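You operate a simulated robot arm through the tools that you are given. There is no shell and no other tool.

Carry out the task below with a simulated two-armed robot. There is one attempt and no reset: what you move stays moved.

TASK
Take the core out of the valve in the test block.
Fine: drop it in the orange dish; clamp for the work, free it after; core tool back on its peg.

The check looks at the end state, three seconds after you hand in, the way a careful person would. Anything else that was tipped, shoved, dropped, spilled or broken makes it a failure.

THE ROBOT
Two 7-joint arms with four-finger grippers on one trunk that stands fixed in place. Base frame: the origin is at the foot of the trunk, x ahead of it, y to its left, z up. Lengths are in mm, angles in degrees, forces in N, time in s.
The left shoulder is at [40, 181, 1254], the right one opposite. With the tool pointing down near the work surface each hand reaches from about 320 to 840 mm from the base axis, measured 20 degrees to its own side. Payload 3.67 kg a hand.
The TCP of each hand is the grasp point between the finger pads, 28 mm short of the fingertips. In the tool frame z runs along the fingers and y along their closing line. The gripper opens to 112 mm; its body begins 73 mm behind the TCP.
Orientation is told as [roll, pitch, yaw] about the base's x, y, z axes, in that order, counted from this pose: with the fingers straight down and closing along the base's y, the tool's x points along the base's -x, its y along +y and its z along -z.

THE INTERFACE
- The arms move only by the tool send_rows. It takes "left_commands", "right_commands" or both (then of equal length, played together; a hand with none holds still); each is a list that holds one entry, the list of rows, each a list of 7 numbers: the shift along the base's x, y, z in mm, then the turn, a rotation vector about the base's x, y, z in degrees, then the finger opening in mm, from 0 to 112. In form: [[[tx, ty, tz, rx, ry, rz, jaw], ...]]. A call has 1 to 20 rows; each row is the pose to reach, as a shift and turn from the pose commanded when the call began. Each row takes 0.2 s and may step no farther than 50 mm and 8.6 degrees from the row before; otherwise, or with a gripper value out of range, the whole call is refused. Where a pose cannot be reached the arm comes as near as it can. A force on the tool above 40 N (or 10 N above the force at the start of the call, whichever is more), or a blocked arm, ends the call early, and 0.2 s more pass. The fingers move at their own pace (about 72.4 mm/s each) and stop on an object; they squeeze with about 41 N. The grip force told is the motor's: it shows also when the fingers shut on nothing. Time passes only in rows, and 0.2 s behind the last, so rows that repeat a pose let the fingers close. It gives the time, the measured TCP pose, the force on the tool (base axes), the opening and the grip force at its end, in the units of the frame above (readings bear some noise), with the torque about the TCP (base axes, N m) and any sound that the robot's microphone picked up, and new pictures: "pictures" is both (left out), scene, wrist or none (wrist: the cameras of the hands that moved).
- Cameras (640 x 400 px; columns grow to the right, rows downward): "scene" is now at [97.5, 16.3, 1496.9]; the picture's right is [0.40, -0.92, 0.00], its down [-0.50, -0.22, -0.84] and it looks along [0.77, 0.33, -0.54] (base axes); focal length 359 px, centre (320, 200). "left" rides on the left gripper at [60, 18, -104] in its tool frame; the picture's right is [-0.29, 0.96, 0.00], its down [-0.80, -0.24, -0.55] and it looks along [-0.53, -0.16, 0.83] (tool axes); focal length 234 px, centre (320, 200). "right" rides on the right gripper at [60, -18, -104] in its tool frame; the picture's right is [0.29, 0.96, 0.00], its down [-0.80, 0.24, -0.55] and it looks along [-0.53, 0.16, 0.83] (tool axes); focal length 234 px, centre (320, 200). There is no depth. A picture from a camera that has moved, and an enlarged one, comes with that camera's place and axes in the base frame and with its lens. The place of the scene camera against the robot may be out by one fixed shift of up to 25 mm in any direction.
- move_column(by): moves the trunk up (or, below 0, down) by that many mm; the arms and the scene camera ride with it, the base frame stays. It gives what a move gives, with no picture.
- turn_head(pan, tilt): turns the head with the scene camera to pan (to the left, within 86 degrees either way) and tilt (down, from -29 to 69), counted from straight ahead of the robot. It gives what a move gives, and a new picture of the scene camera.
- enlarge(camera, box): a new picture of the part [left, top, right, bottom] of that camera's present view, enlarged. The clock stands still meanwhile.
- hand_in(): hands the job in; it is judged then, once.

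Nothing tells you positions but the pictures and the camera data. Unless the task says otherwise, let go and move clear before handing in.

The tools are called after ">>>" by a JSON object that holds its "api" and its "payload". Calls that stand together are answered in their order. send_rows: Moves the arms, as the interface text tells. Its arguments: {"type":"object","properties":{"left_commands":{"type":"array","items":{"type":"array","items":{"type":"array","items":{"type":"number"}}}},"right_commands":{"type":"array","items":{"type":"array","items":{"type":"array","items":{"type":"number"}}}},"pictures":{"type":"string","enum":["both","scene","wrist","none"]}},"required":[]} The other tools are called the same way: move_column (by) moves the trunk up or down; turn_head (pan, tilt) turns the head that bears the scene camera; enlarge (camera, box) takes an enlarged picture of a part of a camera's view; hand_in () hands the job in.

At the start:

```text
time_s: 0.0
left_tcp_pos: [392.3, 468.6, 1218.3]
left_tcp_rot: [0.0, 0.0, 0.0]
left_wrist_force: [-0.1, 0.3, 1.1]
left_moment: [0.04, 0.01, -0.01]
left_width: 112.2
left_gripper_force: 0.1
right_tcp_pos: [426.4, 40.9, 1235.8]
right_tcp_rot: [0.0, 0.0, -0.1]
right_wrist_force: [0.3, 0.5, 0.8]
right_moment: [0.0, -0.01, -0.02]
right_width: 111.8
right_gripper_force: 0.0
trunk travel left (down, up): [-375.0, 139.0]
head pan, tilt (commanded): [23.5, 32.8]
```

scene: 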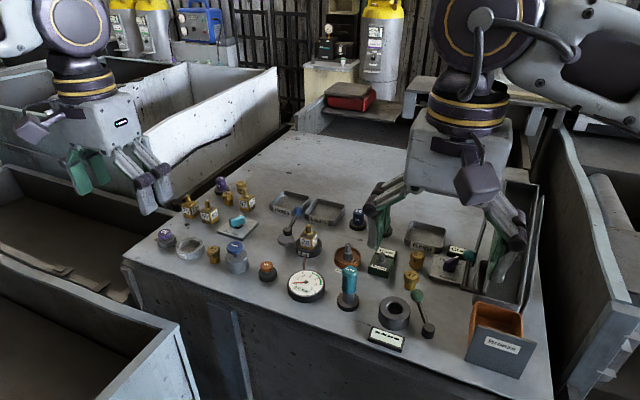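
right: 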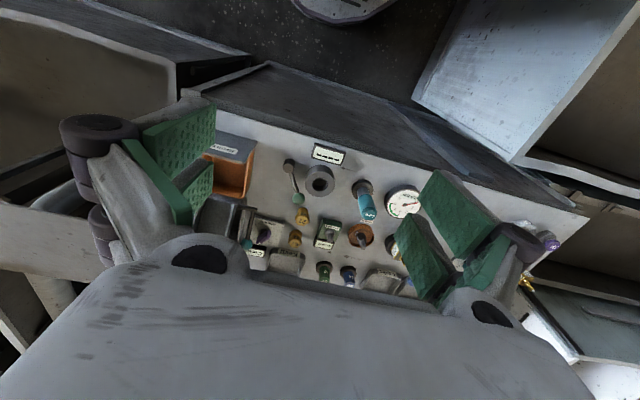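
left: 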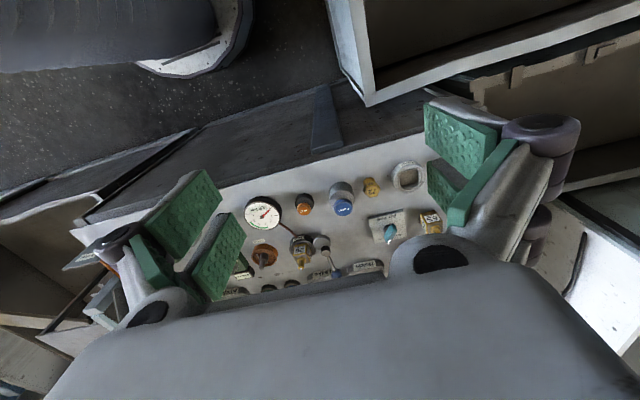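

I see a workbench crowded with valves, dishes, gauges, a clamp-like block and tools. I'll enlarge the scene view in parts before I move anything.

>>> {"api": "enlarge", "payload": {"camera": "scene", "box": [140, 170, 300, 270]}}

>>> {"api": "enlarge", "payload": {"camera": "scene", "box": [260, 180, 420, 280]}}

>>> {"api": "enlarge", "payload": {"camera": "scene", "box": [360, 200, 520, 300]}}

>>> {"api": "enlarge", "payload": {"camera": "scene", "box": [280, 260, 540, 390]}}

```text
4.00 times, centred on (220, 220) of scene
camera zoom: at [97.5, 16.3, 1496.9], right [0.4, -0.92, 0.0], down [-0.5, -0.22, -0.84], along [0.77, 0.33, -0.54], focal length 1436 px, centre (720, 120)
```

zoom: 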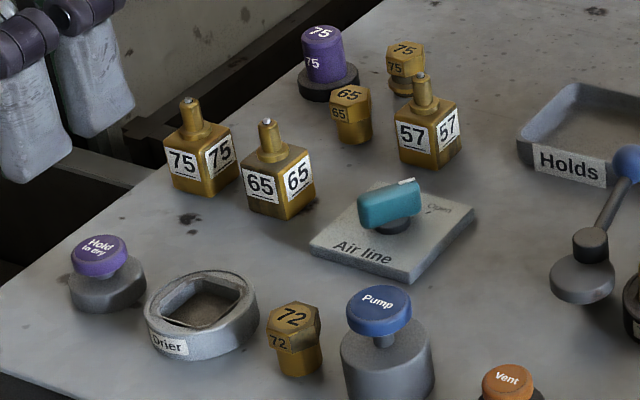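

```text
4.00 times, centred on (340, 230) of scene
camera zoom: at [97.5, 16.3, 1496.9], right [0.4, -0.92, 0.0], down [-0.5, -0.22, -0.84], along [0.77, 0.33, -0.54], focal length 1436 px, centre (240, 80)
```

zoom: 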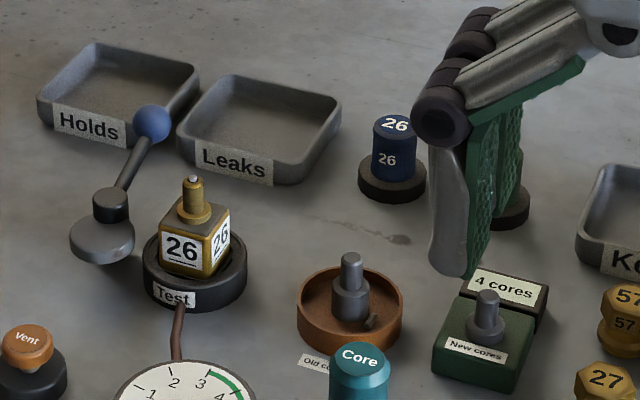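

```text
4.00 times, centred on (440, 250) of scene
camera zoom: at [97.5, 16.3, 1496.9], right [0.4, -0.92, 0.0], down [-0.5, -0.22, -0.84], along [0.77, 0.33, -0.54], focal length 1436 px, centre (-160, 0)
```

zoom: 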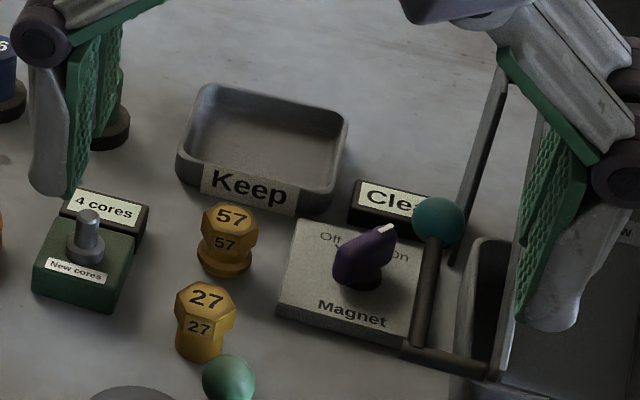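

```text
2.46 times, centred on (410, 325) of scene
camera zoom: at [97.5, 16.3, 1496.9], right [0.4, -0.92, 0.0], down [-0.5, -0.22, -0.84], along [0.77, 0.33, -0.54], focal length 883 px, centre (98, -108)
```

zoom: 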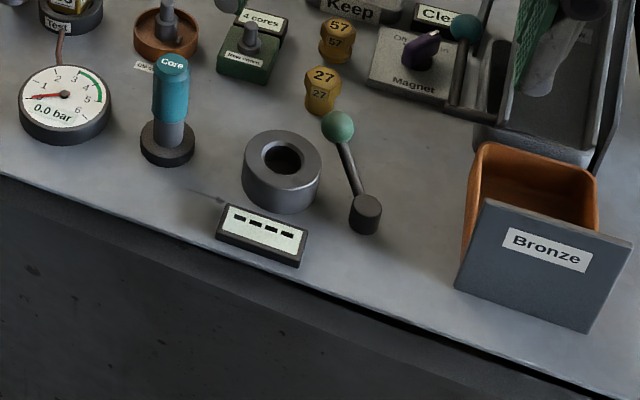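

The test block appears to hold valve 26, with a blue-knobbed lever beside it, the teal core tool on a black base, and a round orange dish labelled "Old co…". The gauge reads 0.0 bar. I'll zoom in on each of these from several cameras.

>>> {"api": "enlarge", "payload": {"camera": "scene", "box": [265, 195, 345, 245]}}

>>> {"api": "enlarge", "payload": {"camera": "scene", "box": [320, 230, 400, 280]}}

>>> {"api": "enlarge", "payload": {"camera": "scene", "box": [310, 255, 390, 305]}}

>>> {"api": "enlarge", "payload": {"camera": "left", "box": [230, 180, 390, 280]}}

>>> {"api": "enlarge", "payload": {"camera": "right", "box": [280, 180, 440, 280]}}

```text
8.00 times, centred on (305, 220) of scene
camera zoom: at [97.5, 16.3, 1496.9], right [0.4, -0.92, 0.0], down [-0.5, -0.22, -0.84], along [0.77, 0.33, -0.54], focal length 2871 px, centre (440, 40)
```

zoom: 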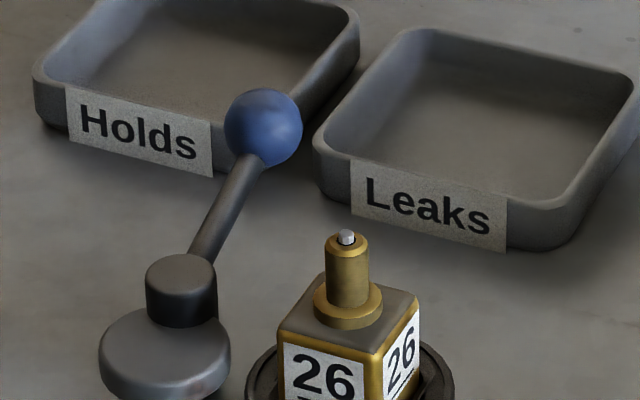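

```text
8.00 times, centred on (360, 255) of scene
camera zoom: at [97.5, 16.3, 1496.9], right [0.4, -0.92, 0.0], down [-0.5, -0.22, -0.84], along [0.77, 0.33, -0.54], focal length 2871 px, centre (0, -240)
```

zoom: 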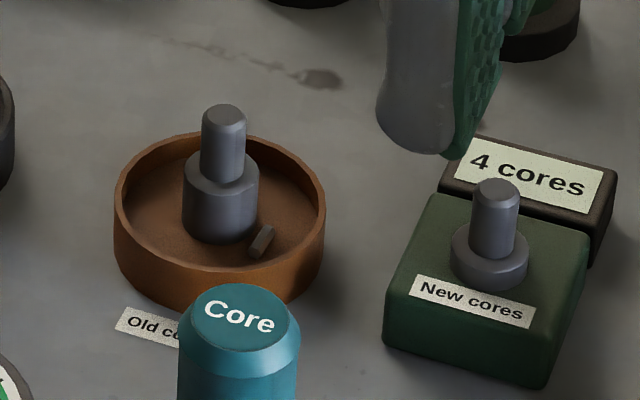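

```text
8.00 times, centred on (350, 280) of scene
camera zoom: at [97.5, 16.3, 1496.9], right [0.4, -0.92, 0.0], down [-0.5, -0.22, -0.84], along [0.77, 0.33, -0.54], focal length 2871 px, centre (80, -440)
```

zoom: 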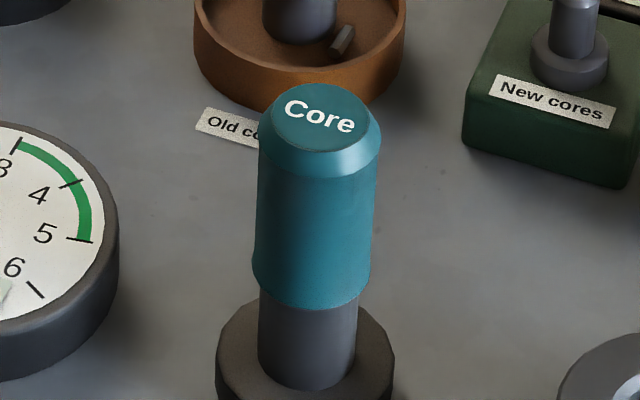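

```text
4.00 times, centred on (310, 230) of left
camera zoom: at [331.8, 486.7, 1322.9], right [0.29, 0.96, 0.0], down [0.8, -0.24, 0.55], along [0.53, -0.16, -0.83], focal length 937 px, centre (360, 80)
```

zoom: 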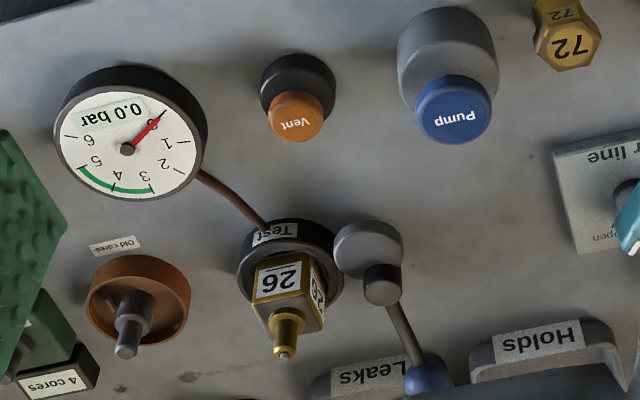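

```text
4.00 times, centred on (360, 230) of right
camera zoom: at [367.7, 24.3, 1341.3], right [-0.29, 0.96, 0.0], down [0.8, 0.24, 0.55], along [0.53, 0.16, -0.83], focal length 937 px, centre (160, 80)
```

zoom: 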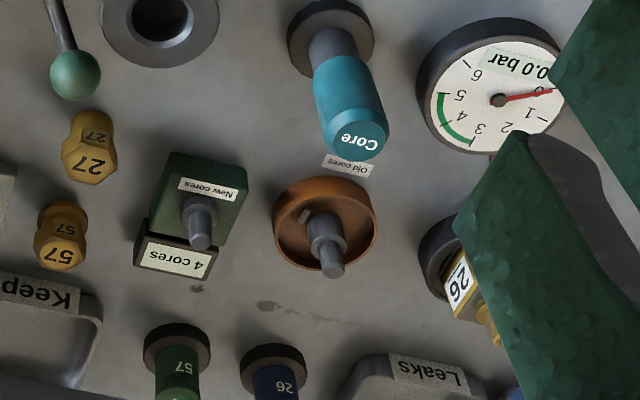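

The test-block valve stem top works out near (714, 329, 979), the lever hub near (710, 385) with its blue ball near (783, 393, 956), and the core tool top near (599, 192, 989). The table is at roughly z 905. I'll zoom in on the lever and tool to see how they work.

>>> {"api": "enlarge", "payload": {"camera": "scene", "box": [272, 200, 336, 240]}}

>>> {"api": "enlarge", "payload": {"camera": "scene", "box": [280, 225, 344, 265]}}

>>> {"api": "enlarge", "payload": {"camera": "left", "box": [280, 220, 360, 270]}}

>>> {"api": "enlarge", "payload": {"camera": "right", "box": [320, 160, 400, 210]}}

>>> {"api": "enlarge", "payload": {"camera": "right", "box": [270, 140, 350, 190]}}

>>> {"api": "enlarge", "payload": {"camera": "left", "box": [230, 230, 310, 280]}}

```text
10.00 times, centred on (304, 220) of scene
camera zoom: at [97.5, 16.3, 1496.9], right [0.4, -0.92, 0.0], down [-0.5, -0.22, -0.84], along [0.77, 0.33, -0.54], focal length 3589 px, centre (480, 0)
```

zoom: 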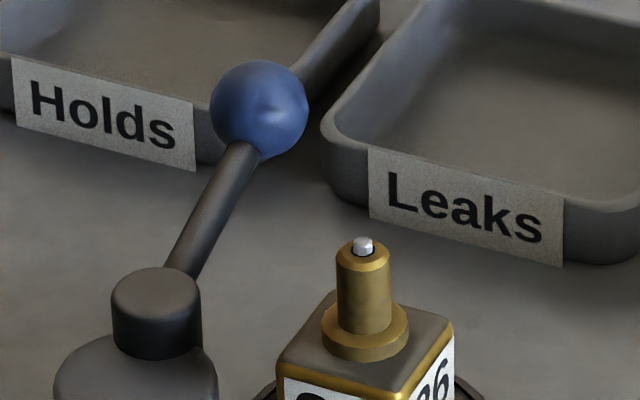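

```text
10.00 times, centred on (312, 245) of scene
camera zoom: at [97.5, 16.3, 1496.9], right [0.4, -0.92, 0.0], down [-0.5, -0.22, -0.84], along [0.77, 0.33, -0.54], focal length 3589 px, centre (400, -250)
```

zoom: 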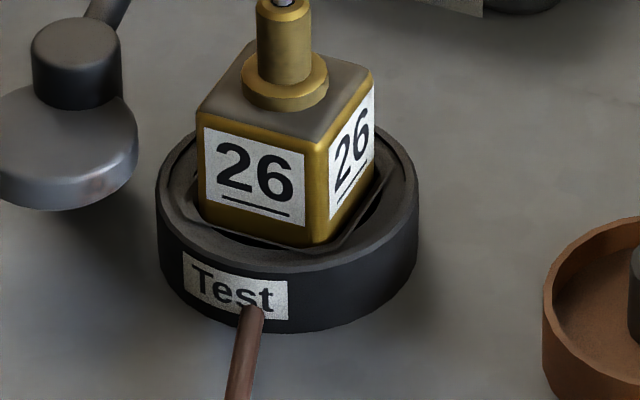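

```text
8.00 times, centred on (320, 245) of left
camera zoom: at [331.8, 486.7, 1322.9], right [0.29, 0.96, 0.0], down [0.8, -0.24, 0.55], along [0.53, -0.16, -0.83], focal length 1873 px, centre (320, -160)
```

zoom: 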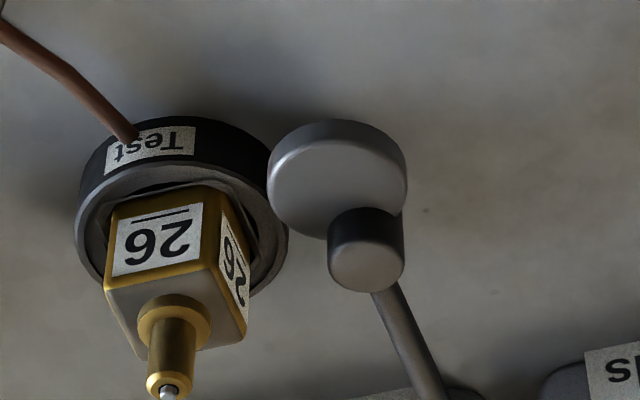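

```text
8.00 times, centred on (360, 185) of right
camera zoom: at [367.7, 24.3, 1341.3], right [-0.29, 0.96, 0.0], down [0.8, 0.24, 0.55], along [0.53, 0.16, -0.83], focal length 1873 px, centre (0, 320)
```

zoom: 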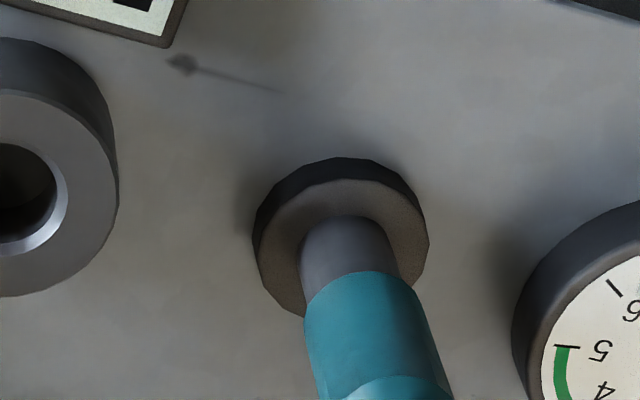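

```text
8.00 times, centred on (310, 165) of right
camera zoom: at [367.7, 24.3, 1341.3], right [-0.29, 0.96, 0.0], down [0.8, 0.24, 0.55], along [0.53, 0.16, -0.83], focal length 1873 px, centre (400, 480)
```

zoom: 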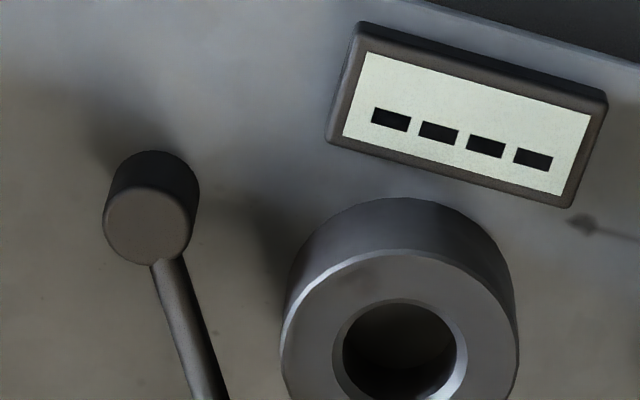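

```text
8.00 times, centred on (270, 255) of left
camera zoom: at [331.8, 486.7, 1322.9], right [0.29, 0.96, 0.0], down [0.8, -0.24, 0.55], along [0.53, -0.16, -0.83], focal length 1873 px, centre (720, -240)
```

zoom: 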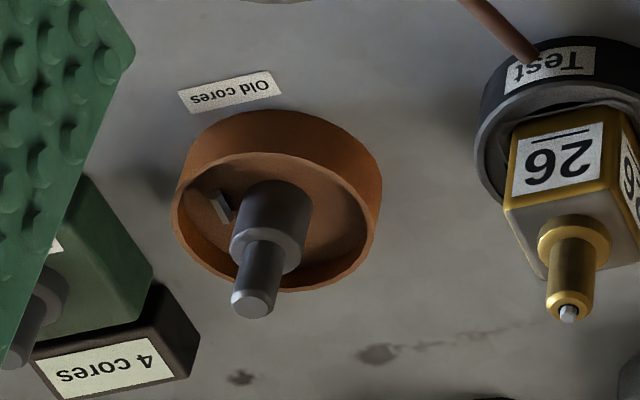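

The lever looks like an eccentric cam: a grey disc offset from a black pivot, with its lobe facing the robot and the arm pointing +x toward the blue ball. I'll bring the left hand closer and higher over the block for a better look.

>>> {"api": "send_rows", "payload": {"left_commands": [[[30, -8, -10, 0, 0, 0, 112], [65, -18, -22, 0, 0, 0, 112], [100, -28, -34, 0, 0, 0, 112], [135, -38, -46, 0, 0, 0, 112], [170, -50, -58, 0, 0, 0, 112], [200, -60, -68, 0, 0, 0, 112], [215, -65, -78, 0, 0, 0, 112], [215, -65, -78, 0, 0, 0, 112]]], "pictures": "both"}}

```text
time_s: 1.8
left_tcp_pos: [604.8, 401.7, 1142.6]
left_tcp_rot: [0.0, 0.1, 0.0]
left_wrist_force: [0.0, 0.1, 0.2]
left_moment: [-0.03, -0.03, -0.01]
left_width: 111.8
left_gripper_force: 0.0
right_tcp_pos: [426.3, 41.8, 1238.1]
right_tcp_rot: [0.1, 0.1, -0.1]
right_wrist_force: [-0.7, -0.2, -0.3]
right_moment: [-0.01, 0.01, 0.01]
right_width: 112.2
right_gripper_force: 0.0
trunk travel left (down, up): [-375.0, 139.0]
head pan, tilt (commanded): [23.5, 32.8]
camera scene: at [97.0, 16.4, 1496.9], right [0.4, -0.92, 0.0], down [-0.5, -0.22, -0.84], along [0.77, 0.33, -0.54], focal length 359 px, centre (320, 200)
camera left: at [544.9, 420.9, 1245.7], right [0.29, 0.96, 0.0], down [0.8, -0.24, 0.55], along [0.53, -0.16, -0.83], focal length 234 px, centre (320, 200)
```

scene: 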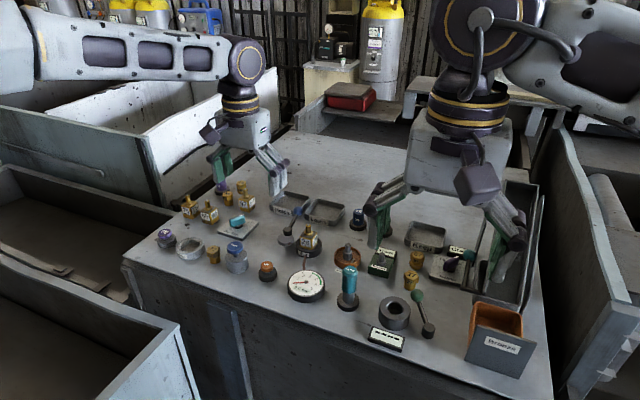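
left: 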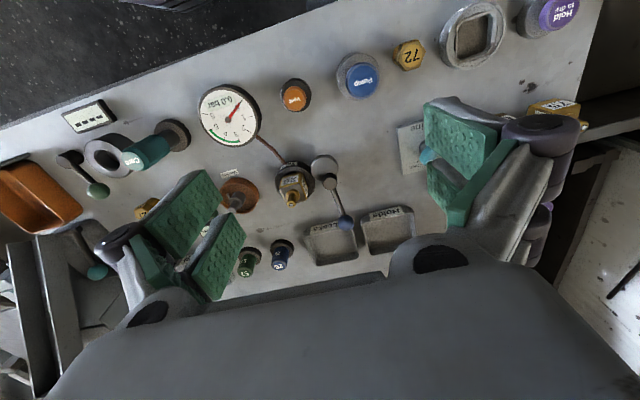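

The left wrist now sees the whole work area. I'll enlarge the clamp, the tool and the dish from here.

>>> {"api": "enlarge", "payload": {"camera": "left", "box": [260, 140, 388, 220]}}

>>> {"api": "enlarge", "payload": {"camera": "left", "box": [270, 150, 350, 200]}}

>>> {"api": "enlarge", "payload": {"camera": "left", "box": [280, 150, 408, 230]}}

>>> {"api": "enlarge", "payload": {"camera": "left", "box": [40, 90, 200, 190]}}

>>> {"api": "enlarge", "payload": {"camera": "left", "box": [180, 120, 308, 200]}}

```text
5.00 times, centred on (324, 180) of left
camera zoom: at [544.9, 420.9, 1245.7], right [0.29, 0.96, 0.0], down [0.8, -0.24, 0.55], along [0.53, -0.16, -0.83], focal length 1171 px, centre (300, 300)
```

zoom: 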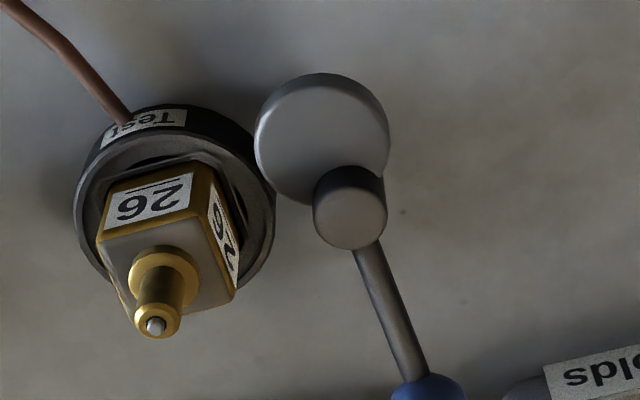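

```text
8.00 times, centred on (310, 175) of left
camera zoom: at [544.9, 420.9, 1245.7], right [0.29, 0.96, 0.0], down [0.8, -0.24, 0.55], along [0.53, -0.16, -0.83], focal length 1873 px, centre (400, 400)
```

zoom: 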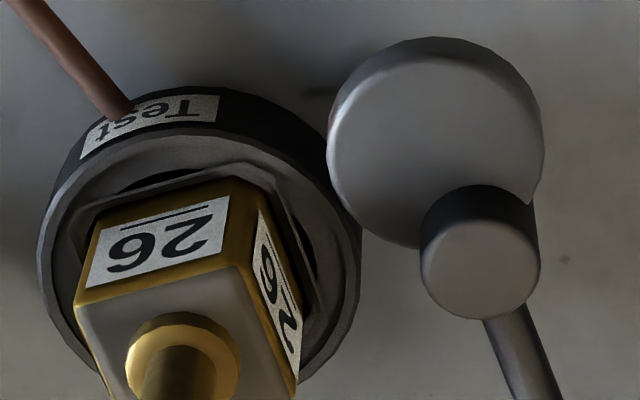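

```text
5.00 times, centred on (344, 190) of left
camera zoom: at [544.9, 420.9, 1245.7], right [0.29, 0.96, 0.0], down [0.8, -0.24, 0.55], along [0.53, -0.16, -0.83], focal length 1171 px, centre (200, 250)
```

zoom: 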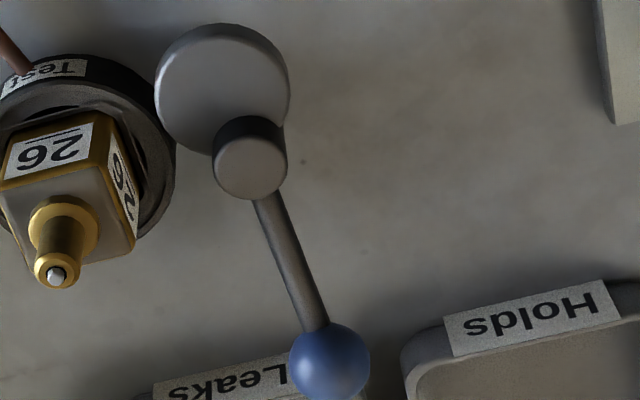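

```text
4.00 times, centred on (120, 140) of left
camera zoom: at [544.9, 420.9, 1245.7], right [0.29, 0.96, 0.0], down [0.8, -0.24, 0.55], along [0.53, -0.16, -0.83], focal length 937 px, centre (1120, 440)
```

zoom: 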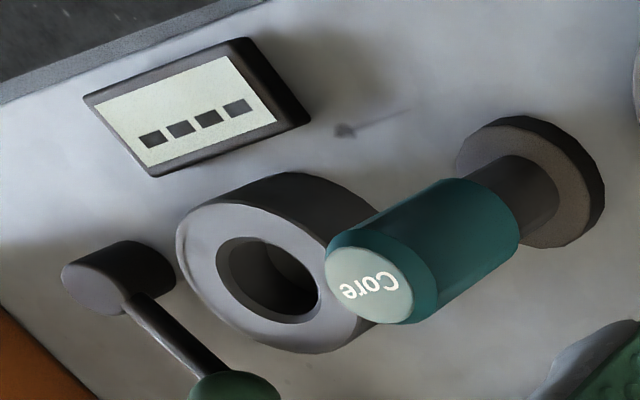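

```text
5.00 times, centred on (244, 160) of left
camera zoom: at [544.9, 420.9, 1245.7], right [0.29, 0.96, 0.0], down [0.8, -0.24, 0.55], along [0.53, -0.16, -0.83], focal length 1171 px, centre (700, 400)
```

zoom: 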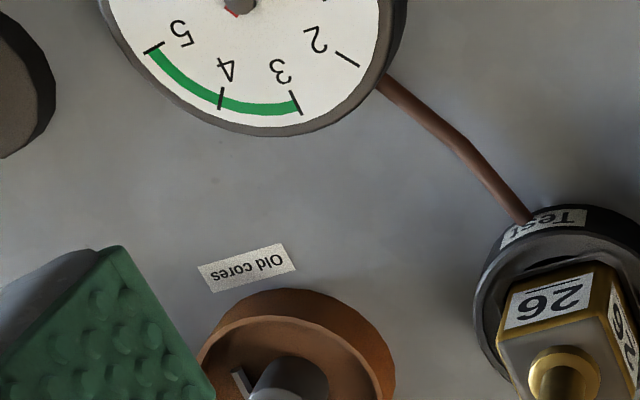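

I put the lever ball at (784, 392, 954), the pivot at (709, 387), and the cam lobe facing −x, so swinging the arm toward +y should clamp. Next I'll look at the gripper fingers and neighbouring objects, to know my clearances.

>>> {"api": "enlarge", "payload": {"camera": "left", "box": [60, 140, 380, 340]}}

>>> {"api": "enlarge", "payload": {"camera": "scene", "box": [190, 90, 310, 165]}}

>>> {"api": "enlarge", "payload": {"camera": "scene", "box": [180, 130, 340, 230]}}

>>> {"api": "enlarge", "payload": {"camera": "right", "box": [0, 80, 320, 280]}}

```text
2.00 times, centred on (220, 240) of left
camera zoom: at [544.9, 420.9, 1245.7], right [0.29, 0.96, 0.0], down [0.8, -0.24, 0.55], along [0.53, -0.16, -0.83], focal length 468 px, centre (520, 120)
```

zoom: 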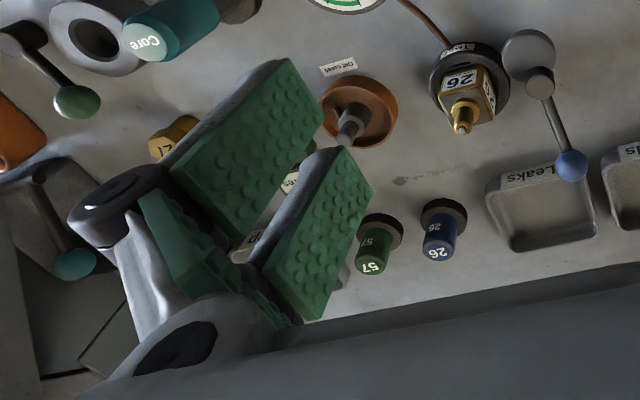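

```text
5.33 times, centred on (250, 128) of scene
camera zoom: at [97.0, 16.4, 1496.9], right [0.4, -0.92, 0.0], down [-0.5, -0.22, -0.84], along [0.77, 0.33, -0.54], focal length 1914 px, centre (693, 587)
```

zoom: 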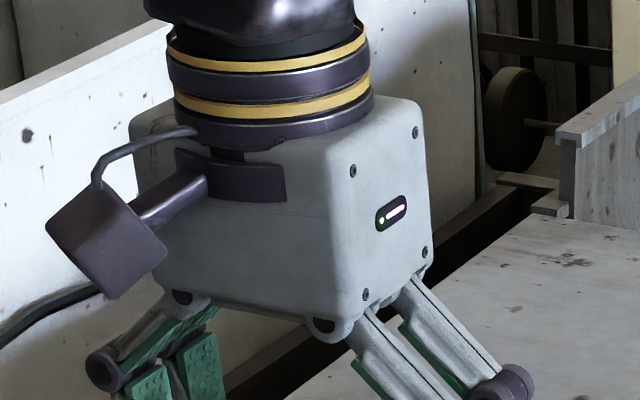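

```text
4.00 times, centred on (260, 180) of scene
camera zoom: at [97.0, 16.4, 1496.9], right [0.4, -0.92, 0.0], down [-0.5, -0.22, -0.84], along [0.77, 0.33, -0.54], focal length 1436 px, centre (560, 280)
```

zoom: 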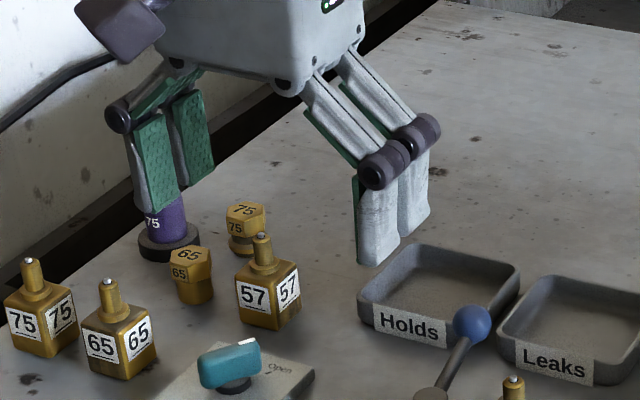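

```text
2.00 times, centred on (160, 180) of right
camera zoom: at [367.3, 24.3, 1341.5], right [-0.29, 0.96, 0.0], down [0.8, 0.24, 0.55], along [0.53, 0.16, -0.83], focal length 468 px, centre (640, 240)
```

zoom: 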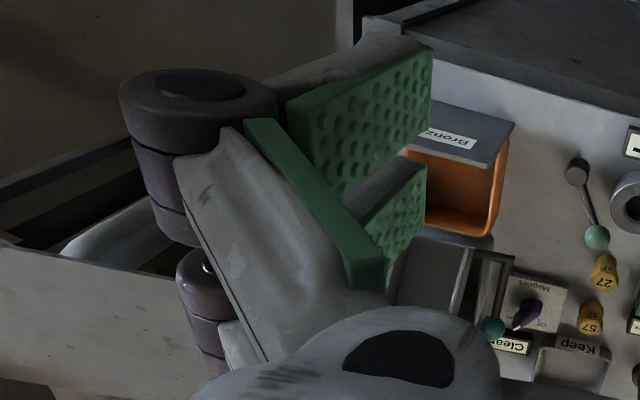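

The fingers reach about ±28 mm along tool x, with knuckles outboard. I'll move the left hand to just above the lever arm with the jaw narrowed to 50 mm, still above every object, to check reach.

>>> {"api": "send_rows", "payload": {"left_commands": [[[30, -2, -25, 0, 0, 0, 90], [60, -4, -50, 0, 0, 0, 70], [90, -6, -75, 0, 0, 0, 50], [120, -8, -100, 0, 0, 0, 50], [145, -10, -120, 0, 0, 0, 50], [155, -11, -125, 0, 0, 0, 50], [155, -11, -125, 0, 0, 0, 50]]], "pictures": "both"}}

```text
time_s: 3.4
left_tcp_pos: [717.4, 395.7, 1030.8]
left_tcp_rot: [0.0, -0.1, 0.1]
left_wrist_force: [1.2, 0.0, 0.2]
left_moment: [-0.02, -0.01, -0.02]
left_width: 50.1
left_gripper_force: 0.1
left hand out of reach, approached as far as the arm can: row 4, 5, 6, 7
right_tcp_pos: [427.9, 40.0, 1235.3]
right_tcp_rot: [-0.1, 0.0, -0.1]
right_wrist_force: [0.0, 0.1, -0.3]
right_moment: [-0.01, 0.01, -0.02]
right_width: 111.9
right_gripper_force: 0.0
trunk travel left (down, up): [-375.0, 139.0]
head pan, tilt (commanded): [23.5, 32.8]
camera scene: at [98.4, 16.1, 1496.8], right [0.4, -0.92, 0.0], down [-0.5, -0.22, -0.84], along [0.77, 0.33, -0.54], focal length 359 px, centre (320, 200)
camera left: at [657.3, 413.9, 1135.0], right [0.29, 0.96, 0.0], down [0.8, -0.24, 0.55], along [0.53, -0.16, -0.83], focal length 234 px, centre (320, 200)
```

scene: 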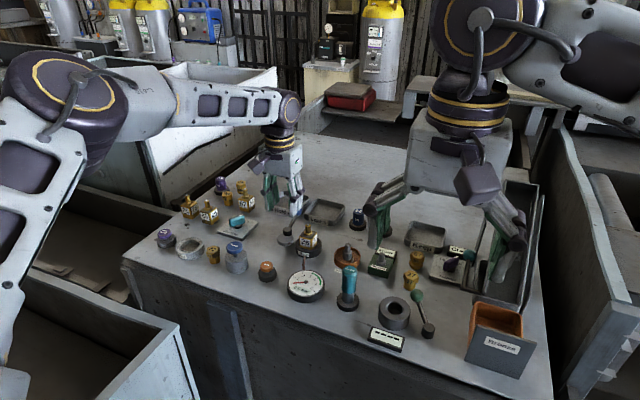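
left: 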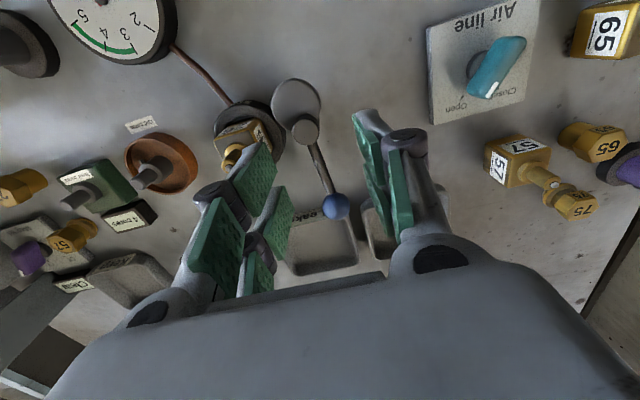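

The hand fell short at x 717, so at this height the left arm is near its limit. Raising the trunk should bring the shoulder level with the wrist and extend the reach.

>>> {"api": "move_column", "payload": {"by": 120}}

```text
time_s: 4.9
left_tcp_pos: [717.0, 396.3, 1151.9]
left_tcp_rot: [0.0, 0.0, 0.0]
left_wrist_force: [-0.4, -0.2, -0.2]
left_moment: [-0.01, -0.01, 0.01]
left_width: 50.0
left_gripper_force: 0.0
right_tcp_pos: [427.6, 40.7, 1358.7]
right_tcp_rot: [0.0, 0.1, -0.1]
right_wrist_force: [0.3, -0.4, -0.2]
right_moment: [-0.01, -0.02, -0.01]
right_width: 112.1
right_gripper_force: 0.1
trunk travel left (down, up): [-495.0, 19.0]
head pan, tilt (commanded): [23.5, 32.8]
```

I'll make a small downward move to see where the arm now goes relative to the commanded pose.

>>> {"api": "send_rows", "payload": {"left_commands": [[[0, 0, -20, 0, 0, 0, 50], [0, 0, -40, 0, 0, 0, 50], [0, 0, -40, 0, 0, 0, 50]]], "pictures": "none"}}

```text
time_s: 5.7
left_tcp_pos: [706.7, 395.5, 1115.2]
left_tcp_rot: [0.1, -0.2, 0.0]
left_wrist_force: [-0.6, 0.2, 0.5]
left_moment: [0.03, 0.03, 0.01]
left_width: 49.8
left_gripper_force: 0.0
left hand out of reach, approached as far as the arm can: row 1, 2, 3
right_tcp_pos: [427.7, 41.3, 1356.5]
right_tcp_rot: [0.1, 0.0, -0.1]
right_wrist_force: [-0.1, 0.7, -0.1]
right_moment: [0.0, -0.01, -0.01]
right_width: 112.0
right_gripper_force: 0.0
trunk travel left (down, up): [-495.0, 19.0]
head pan, tilt (commanded): [23.5, 32.8]
```

Reach got shorter as the TCP dropped further below the shoulder, so lowering the trunk is what helps. I'll retract and lift the left hand first, then lower the trunk.

>>> {"api": "send_rows", "payload": {"left_commands": [[[-25, 0, 20, 0, 0, 0, 50], [-55, 0, 45, 0, 0, 0, 50], [-85, 0, 75, 0, 0, 0, 50], [-110, 0, 105, 0, 0, 0, 50], [-130, 0, 140, 0, 0, 0, 50], [-140, 0, 170, 0, 0, 0, 50], [-140, 0, 170, 0, 0, 0, 50]]], "pictures": "none"}}

```text
time_s: 7.3
left_tcp_pos: [564.4, 396.9, 1285.9]
left_tcp_rot: [0.0, 0.0, -0.1]
left_wrist_force: [-0.1, 1.3, 0.3]
left_moment: [-0.01, 0.02, 0.0]
left_width: 50.0
left_gripper_force: 0.1
right_tcp_pos: [427.7, 41.7, 1357.3]
right_tcp_rot: [-0.1, 0.2, -0.1]
right_wrist_force: [0.9, 0.1, 1.0]
right_moment: [-0.01, 0.02, 0.0]
right_width: 112.1
right_gripper_force: 0.1
trunk travel left (down, up): [-495.0, 19.0]
head pan, tilt (commanded): [23.5, 32.8]
```

The commanded pose resets to the reached pose after an out-of-reach move, which is good to know. Now I'll lower the trunk by 200 mm, putting the shoulder at about z 1174.

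>>> {"api": "move_column", "payload": {"by": -200}}

>>> {"api": "turn_head", "payload": {"pan": 24, "tilt": 36}}

```text
time_s: 9.5
left_tcp_pos: [564.0, 397.1, 1086.3]
left_tcp_rot: [-0.1, -0.1, 0.0]
left_wrist_force: [-0.1, 1.0, 0.7]
left_moment: [-0.02, -0.02, -0.02]
left_width: 49.7
left_gripper_force: 0.0
right_tcp_pos: [426.6, 41.0, 1157.2]
right_tcp_rot: [0.0, 0.0, -0.2]
right_wrist_force: [0.0, 0.4, -0.6]
right_moment: [-0.02, -0.01, -0.02]
right_width: 112.2
right_gripper_force: 0.1
trunk travel left (down, up): [-295.0, 219.0]
head pan, tilt (commanded): [23.5, 32.8]
```

```text
time_s: 10.1
left_tcp_pos: [565.2, 397.5, 1085.5]
left_tcp_rot: [0.0, -0.1, -0.1]
left_wrist_force: [-0.3, -0.9, 1.2]
left_moment: [-0.03, -0.01, 0.01]
left_width: 49.9
left_gripper_force: 0.0
right_tcp_pos: [427.7, 40.7, 1156.9]
right_tcp_rot: [0.0, -0.1, -0.1]
right_wrist_force: [0.1, -1.0, -0.5]
right_moment: [0.0, -0.01, 0.0]
right_width: 111.8
right_gripper_force: 0.1
trunk travel left (down, up): [-295.0, 219.0]
head pan, tilt (commanded): [24.0, 36.0]
camera scene: at [95.7, 16.3, 1412.4], right [0.41, -0.91, 0.0], down [-0.54, -0.24, -0.81], along [0.74, 0.33, -0.59], focal length 359 px, centre (320, 200)
```

scene: 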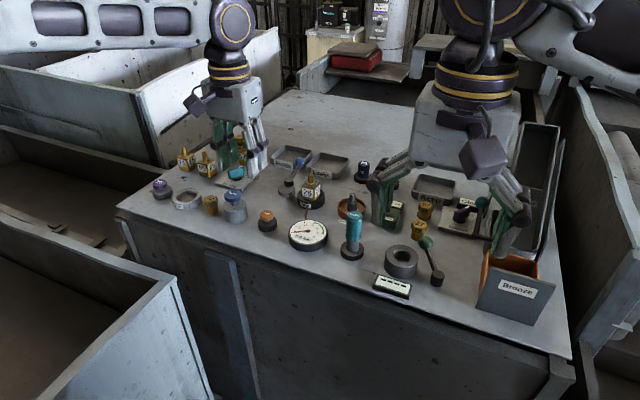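

The right hand crowds the view, so I'll move it back and to the right while the left hand goes over the lever with a 20° forward tilt.

>>> {"api": "send_rows", "payload": {"left_commands": [[[40, -1, -10, 0, -5, 0, 50], [80, -3, -22, 0, -10, 0, 50], [120, -4, -36, 0, -15, 0, 50], [155, -5, -52, 0, -20, 0, 50], [185, -6, -64, 0, -20, 0, 50], [195, -6, -70, 0, -20, 0, 50], [195, -6, -70, 0, -20, 0, 50]]], "right_commands": [[[-5, -30, 10, 0, 0, 0, 112], [-10, -60, 20, 0, 0, 0, 112], [-15, -90, 30, 0, 0, 0, 112], [-20, -120, 40, 0, 0, 0, 112], [-25, -150, 50, 0, 0, 0, 112], [-30, -180, 60, 0, 0, 0, 112], [-30, -180, 60, 0, 0, 0, 112]]], "pictures": "both"}}

```text
time_s: 11.7
left_tcp_pos: [760.5, 392.5, 1016.2]
left_tcp_rot: [-0.1, -20.0, 0.0]
left_wrist_force: [0.8, 0.6, -0.2]
left_moment: [-0.01, -0.02, -0.03]
left_width: 49.9
left_gripper_force: 0.0
right_tcp_pos: [396.5, -139.1, 1218.6]
right_tcp_rot: [0.0, 0.1, 0.1]
right_wrist_force: [0.6, 1.0, 0.8]
right_moment: [0.0, 0.01, -0.01]
right_width: 112.0
right_gripper_force: 0.1
trunk travel left (down, up): [-295.0, 219.0]
head pan, tilt (commanded): [24.0, 36.0]
camera scene: at [96.0, 17.0, 1412.3], right [0.41, -0.91, 0.0], down [-0.54, -0.24, -0.81], along [0.74, 0.33, -0.59], focal length 359 px, centre (320, 200)
camera right: at [337.7, -155.5, 1322.4], right [-0.29, 0.96, 0.0], down [0.8, 0.24, 0.55], along [0.53, 0.16, -0.83], focal length 234 px, centre (320, 200)
camera left: at [668.6, 410.3, 1093.1], right [0.27, 0.96, 0.1], down [0.56, -0.24, 0.79], along [0.78, -0.16, -0.6], focal length 234 px, centre (320, 200)
```

scene: 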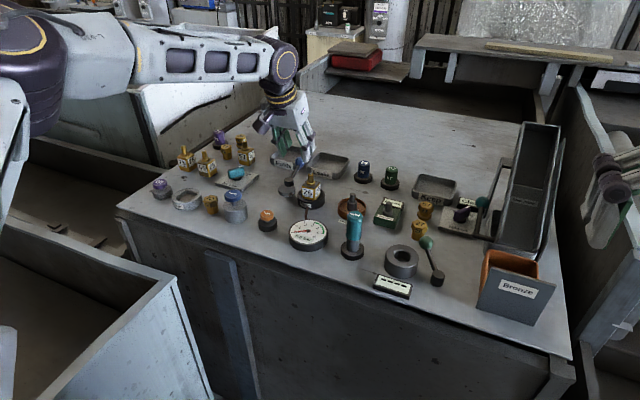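
right: 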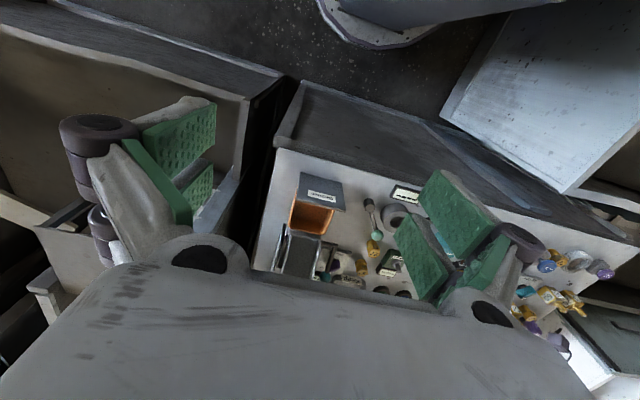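
left: 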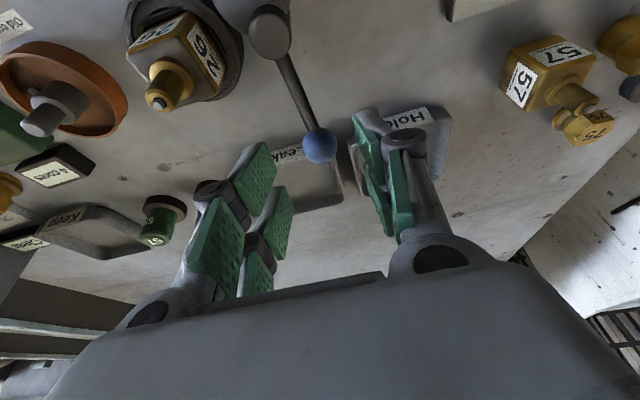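

The tilted reach works and the ball sits on the hand's centre line. I'll lower onto the ball as a loose cage with the jaw at 40 mm.

>>> {"api": "send_rows", "payload": {"left_commands": [[[7, 0, -18, 0, 0, 0, 44], [14, 0, -36, 0, 0, 0, 42], [19, 0, -52, 0, 0, 0, 40], [19, 0, -52, 0, 0, 0, 40]]], "pictures": "both"}}

>>> {"api": "enlarge", "payload": {"camera": "scene", "box": [240, 130, 368, 210]}}

>>> {"api": "enlarge", "payload": {"camera": "left", "box": [160, 60, 480, 260]}}

```text
time_s: 12.7
left_tcp_pos: [779.8, 389.4, 963.6]
left_tcp_rot: [0.1, -20.2, -0.1]
left_wrist_force: [0.0, 0.7, 0.4]
left_moment: [0.02, 0.02, -0.02]
left_width: 39.9
left_gripper_force: 0.0
right_tcp_pos: [397.1, -139.8, 1217.8]
right_tcp_rot: [0.0, -0.1, -0.1]
right_wrist_force: [-0.2, 0.1, 0.2]
right_moment: [-0.01, 0.01, 0.01]
right_width: 112.0
right_gripper_force: 0.1
trunk travel left (down, up): [-295.0, 219.0]
head pan, tilt (commanded): [24.0, 36.0]
camera scene: at [95.5, 16.4, 1412.4], right [0.41, -0.91, 0.0], down [-0.54, -0.24, -0.81], along [0.74, 0.33, -0.59], focal length 359 px, centre (320, 200)
camera left: at [687.1, 408.6, 1041.2], right [0.27, 0.96, 0.1], down [0.56, -0.24, 0.79], along [0.78, -0.16, -0.6], focal length 234 px, centre (320, 200)
```

scene: 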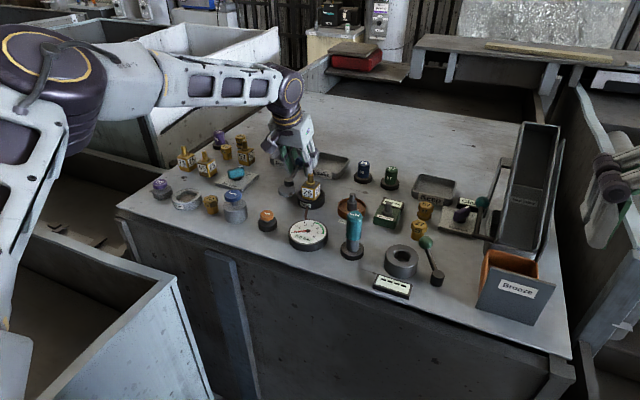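
left: 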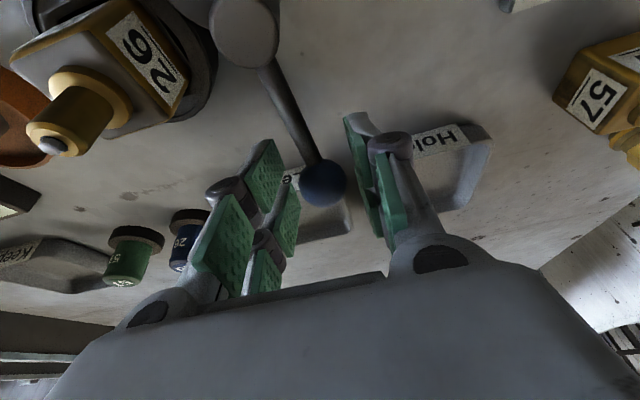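

```text
5.00 times, centred on (304, 170) of scene
camera zoom: at [95.5, 16.4, 1412.4], right [0.41, -0.91, 0.0], down [-0.54, -0.24, -0.81], along [0.74, 0.33, -0.59], focal length 1794 px, centre (400, 350)
```

zoom: 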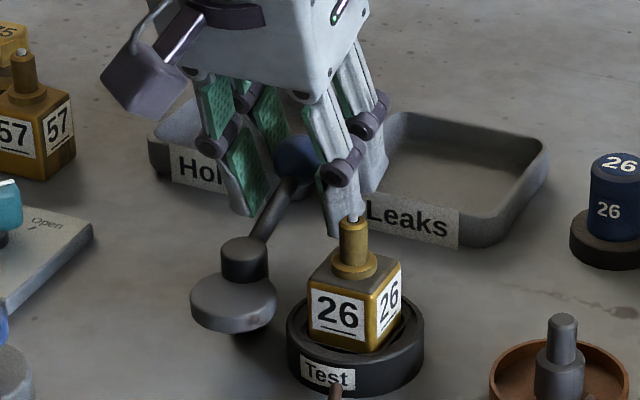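

```text
2.00 times, centred on (320, 160) of left
camera zoom: at [687.1, 408.6, 1041.2], right [0.27, 0.96, 0.1], down [0.56, -0.24, 0.79], along [0.78, -0.16, -0.6], focal length 468 px, centre (320, 280)
```

zoom: 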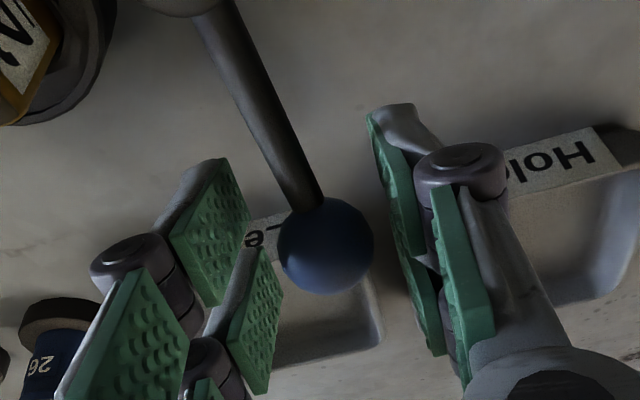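

The ball is caged between all four fingers. I'll swing it 40° counter-clockwise about the pivot, yawing the hand along, and watch the force.

>>> {"api": "send_rows", "payload": {"left_commands": [[[-1.2, 9.9, 0, 0, 0, 8, 40], [-3.7, 19.4, 0, 0, 0, 16, 40], [-7.5, 28.6, 0, 0, 0, 24, 40], [-12.6, 37.1, 0, 0, 0, 32, 40], [-18.8, 44.8, 0, 0, 0, 40, 40], [-18.8, 44.8, 0, 0, 0, 40, 40]]], "pictures": "both"}}

>>> {"api": "enlarge", "payload": {"camera": "scene", "box": [240, 130, 368, 210]}}

```text
time_s: 14.1
left_tcp_pos: [760.5, 436.1, 963.6]
left_tcp_rot: [0.0, -20.2, 40.1]
left_wrist_force: [-0.4, -0.4, -0.3]
left_moment: [0.01, -0.01, 0.02]
left_width: 40.3
left_gripper_force: 0.0
right_tcp_pos: [396.7, -139.3, 1217.3]
right_tcp_rot: [-0.1, 0.0, -0.1]
right_wrist_force: [0.1, -0.2, 0.1]
right_moment: [0.0, 0.02, 0.0]
right_width: 112.1
right_gripper_force: 0.0
trunk travel left (down, up): [-295.0, 219.0]
head pan, tilt (commanded): [24.0, 36.0]
camera scene: at [95.8, 16.2, 1412.4], right [0.41, -0.91, 0.0], down [-0.54, -0.24, -0.81], along [0.74, 0.33, -0.59], focal length 359 px, centre (320, 200)
camera left: at [677.9, 389.8, 1040.9], right [-0.41, 0.91, 0.1], down [0.58, 0.18, 0.79], along [0.7, 0.38, -0.6], focal length 234 px, centre (320, 200)
```

scene: 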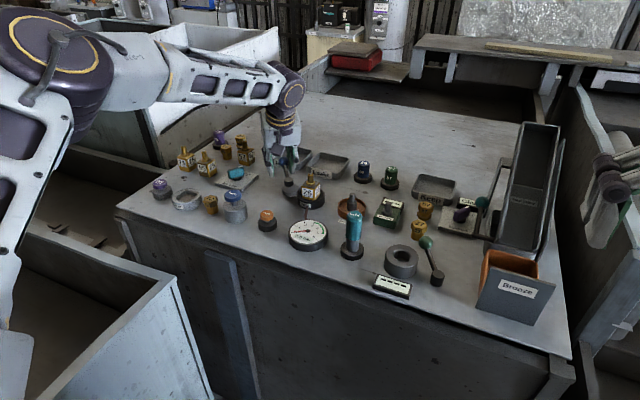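
left: 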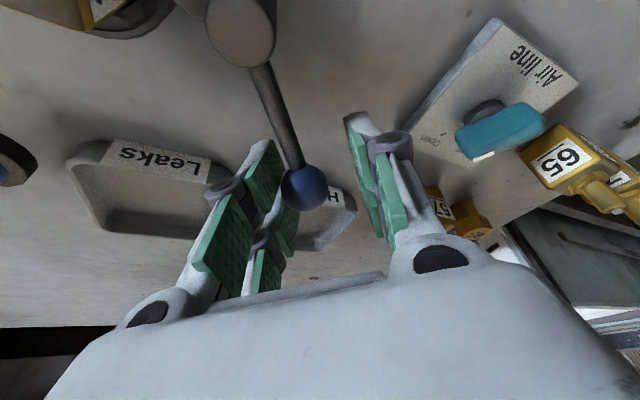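

```text
5.00 times, centred on (304, 170) of scene
camera zoom: at [95.8, 16.2, 1412.4], right [0.41, -0.91, 0.0], down [-0.54, -0.24, -0.81], along [0.74, 0.33, -0.59], focal length 1794 px, centre (400, 350)
```

zoom: 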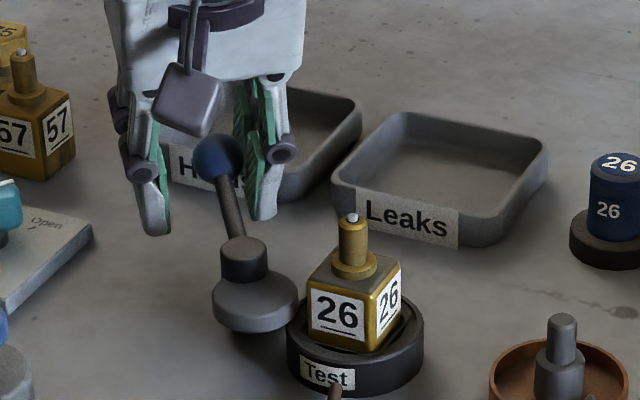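

The cam turns freely and its lobe is swinging toward the test block. I'll continue another 24°.

>>> {"api": "send_rows", "payload": {"left_commands": [[[-7.2, 6.8, 0, 0, 0, 8, 40], [-15.3, 12.5, 0, 0, 0, 16, 40], [-24.1, 17.1, 0, 0, 0, 24, 40], [-24.1, 17.1, 0, 0, 0, 24, 40]]], "pictures": "wrist"}}

>>> {"api": "enlarge", "payload": {"camera": "scene", "box": [240, 130, 368, 210]}}

```text
time_s: 15.1
left_tcp_pos: [735.5, 452.8, 964.2]
left_tcp_rot: [0.1, -20.1, 64.0]
left_wrist_force: [-0.6, 0.2, 0.4]
left_moment: [0.0, -0.01, 0.0]
left_width: 40.2
left_gripper_force: 0.1
right_tcp_pos: [395.5, -139.4, 1216.3]
right_tcp_rot: [0.0, 0.0, 0.0]
right_wrist_force: [-0.5, 0.1, -0.1]
right_moment: [-0.03, -0.02, -0.02]
right_width: 112.0
right_gripper_force: 0.0
trunk travel left (down, up): [-295.0, 219.0]
head pan, tilt (commanded): [24.0, 36.0]
camera left: at [679.0, 378.2, 1041.5], right [-0.74, 0.66, 0.1], down [0.46, 0.4, 0.79], along [0.49, 0.64, -0.6], focal length 234 px, centre (320, 200)
```

left: 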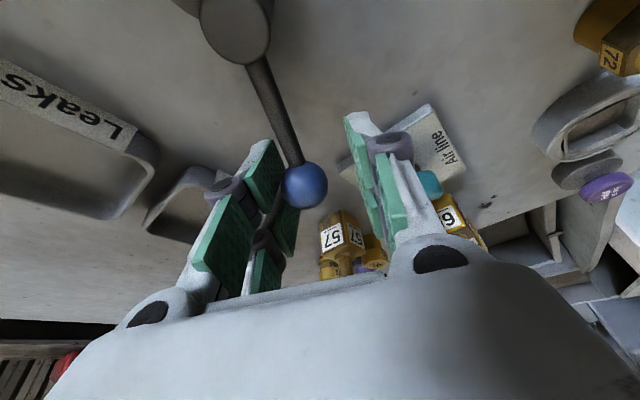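

```text
5.00 times, centred on (304, 170) of scene
camera zoom: at [95.8, 16.2, 1412.4], right [0.41, -0.91, 0.0], down [-0.54, -0.24, -0.81], along [0.74, 0.33, -0.59], focal length 1794 px, centre (400, 350)
```

zoom: 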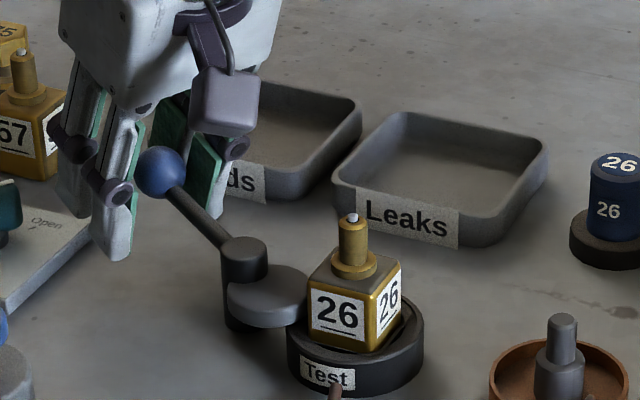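

The cam is over the ring edge and nearly at the valve body. I'll keep going in smaller steps, watching for resistance.

>>> {"api": "send_rows", "payload": {"left_commands": [[[-4.6, 1.8, 0, 0, 0, 4, 40], [-9.4, 3.2, 0, 0, 0, 8, 40], [-14.2, 4.4, 0, 0, 0, 12, 40], [-19.1, 5.2, 0, 0, 0, 16, 40], [-19.1, 5.2, 0, 0, 0, 16, 40]]], "pictures": "wrist"}}

>>> {"api": "enlarge", "payload": {"camera": "scene", "box": [240, 130, 368, 210]}}

```text
time_s: 16.3
left_tcp_pos: [715.1, 459.9, 962.9]
left_tcp_rot: [0.0, -20.0, 80.1]
left_wrist_force: [1.1, -0.7, -0.2]
left_moment: [-0.02, 0.02, -0.04]
left_width: 40.3
left_gripper_force: 0.1
right_tcp_pos: [396.3, -140.2, 1217.6]
right_tcp_rot: [0.0, 0.0, -0.1]
right_wrist_force: [0.0, -0.6, -0.5]
right_moment: [-0.02, -0.01, 0.01]
right_width: 112.1
right_gripper_force: 0.0
trunk travel left (down, up): [-295.0, 219.0]
head pan, tilt (commanded): [24.0, 36.0]
camera left: at [682.5, 371.1, 1041.4], right [-0.9, 0.43, 0.1], down [0.33, 0.51, 0.79], along [0.29, 0.74, -0.6], focal length 234 px, centre (320, 200)
```

left: 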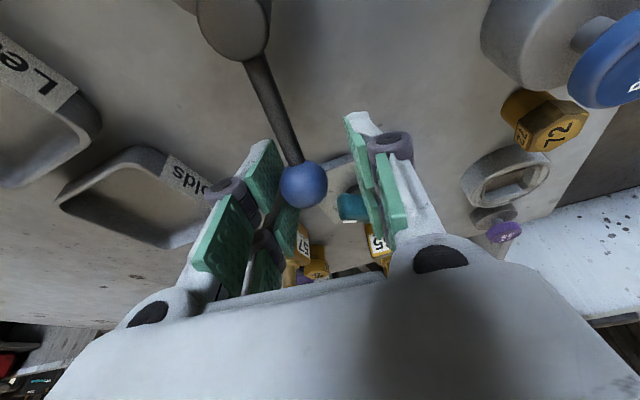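

```text
5.00 times, centred on (304, 170) of scene
camera zoom: at [95.8, 16.2, 1412.4], right [0.41, -0.91, 0.0], down [-0.54, -0.24, -0.81], along [0.74, 0.33, -0.59], focal length 1794 px, centre (400, 350)
```

zoom: 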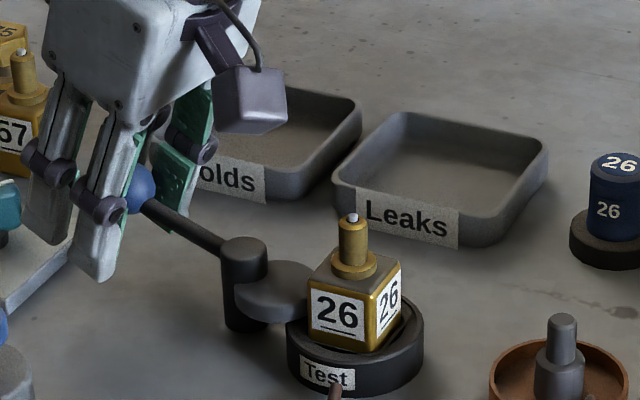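

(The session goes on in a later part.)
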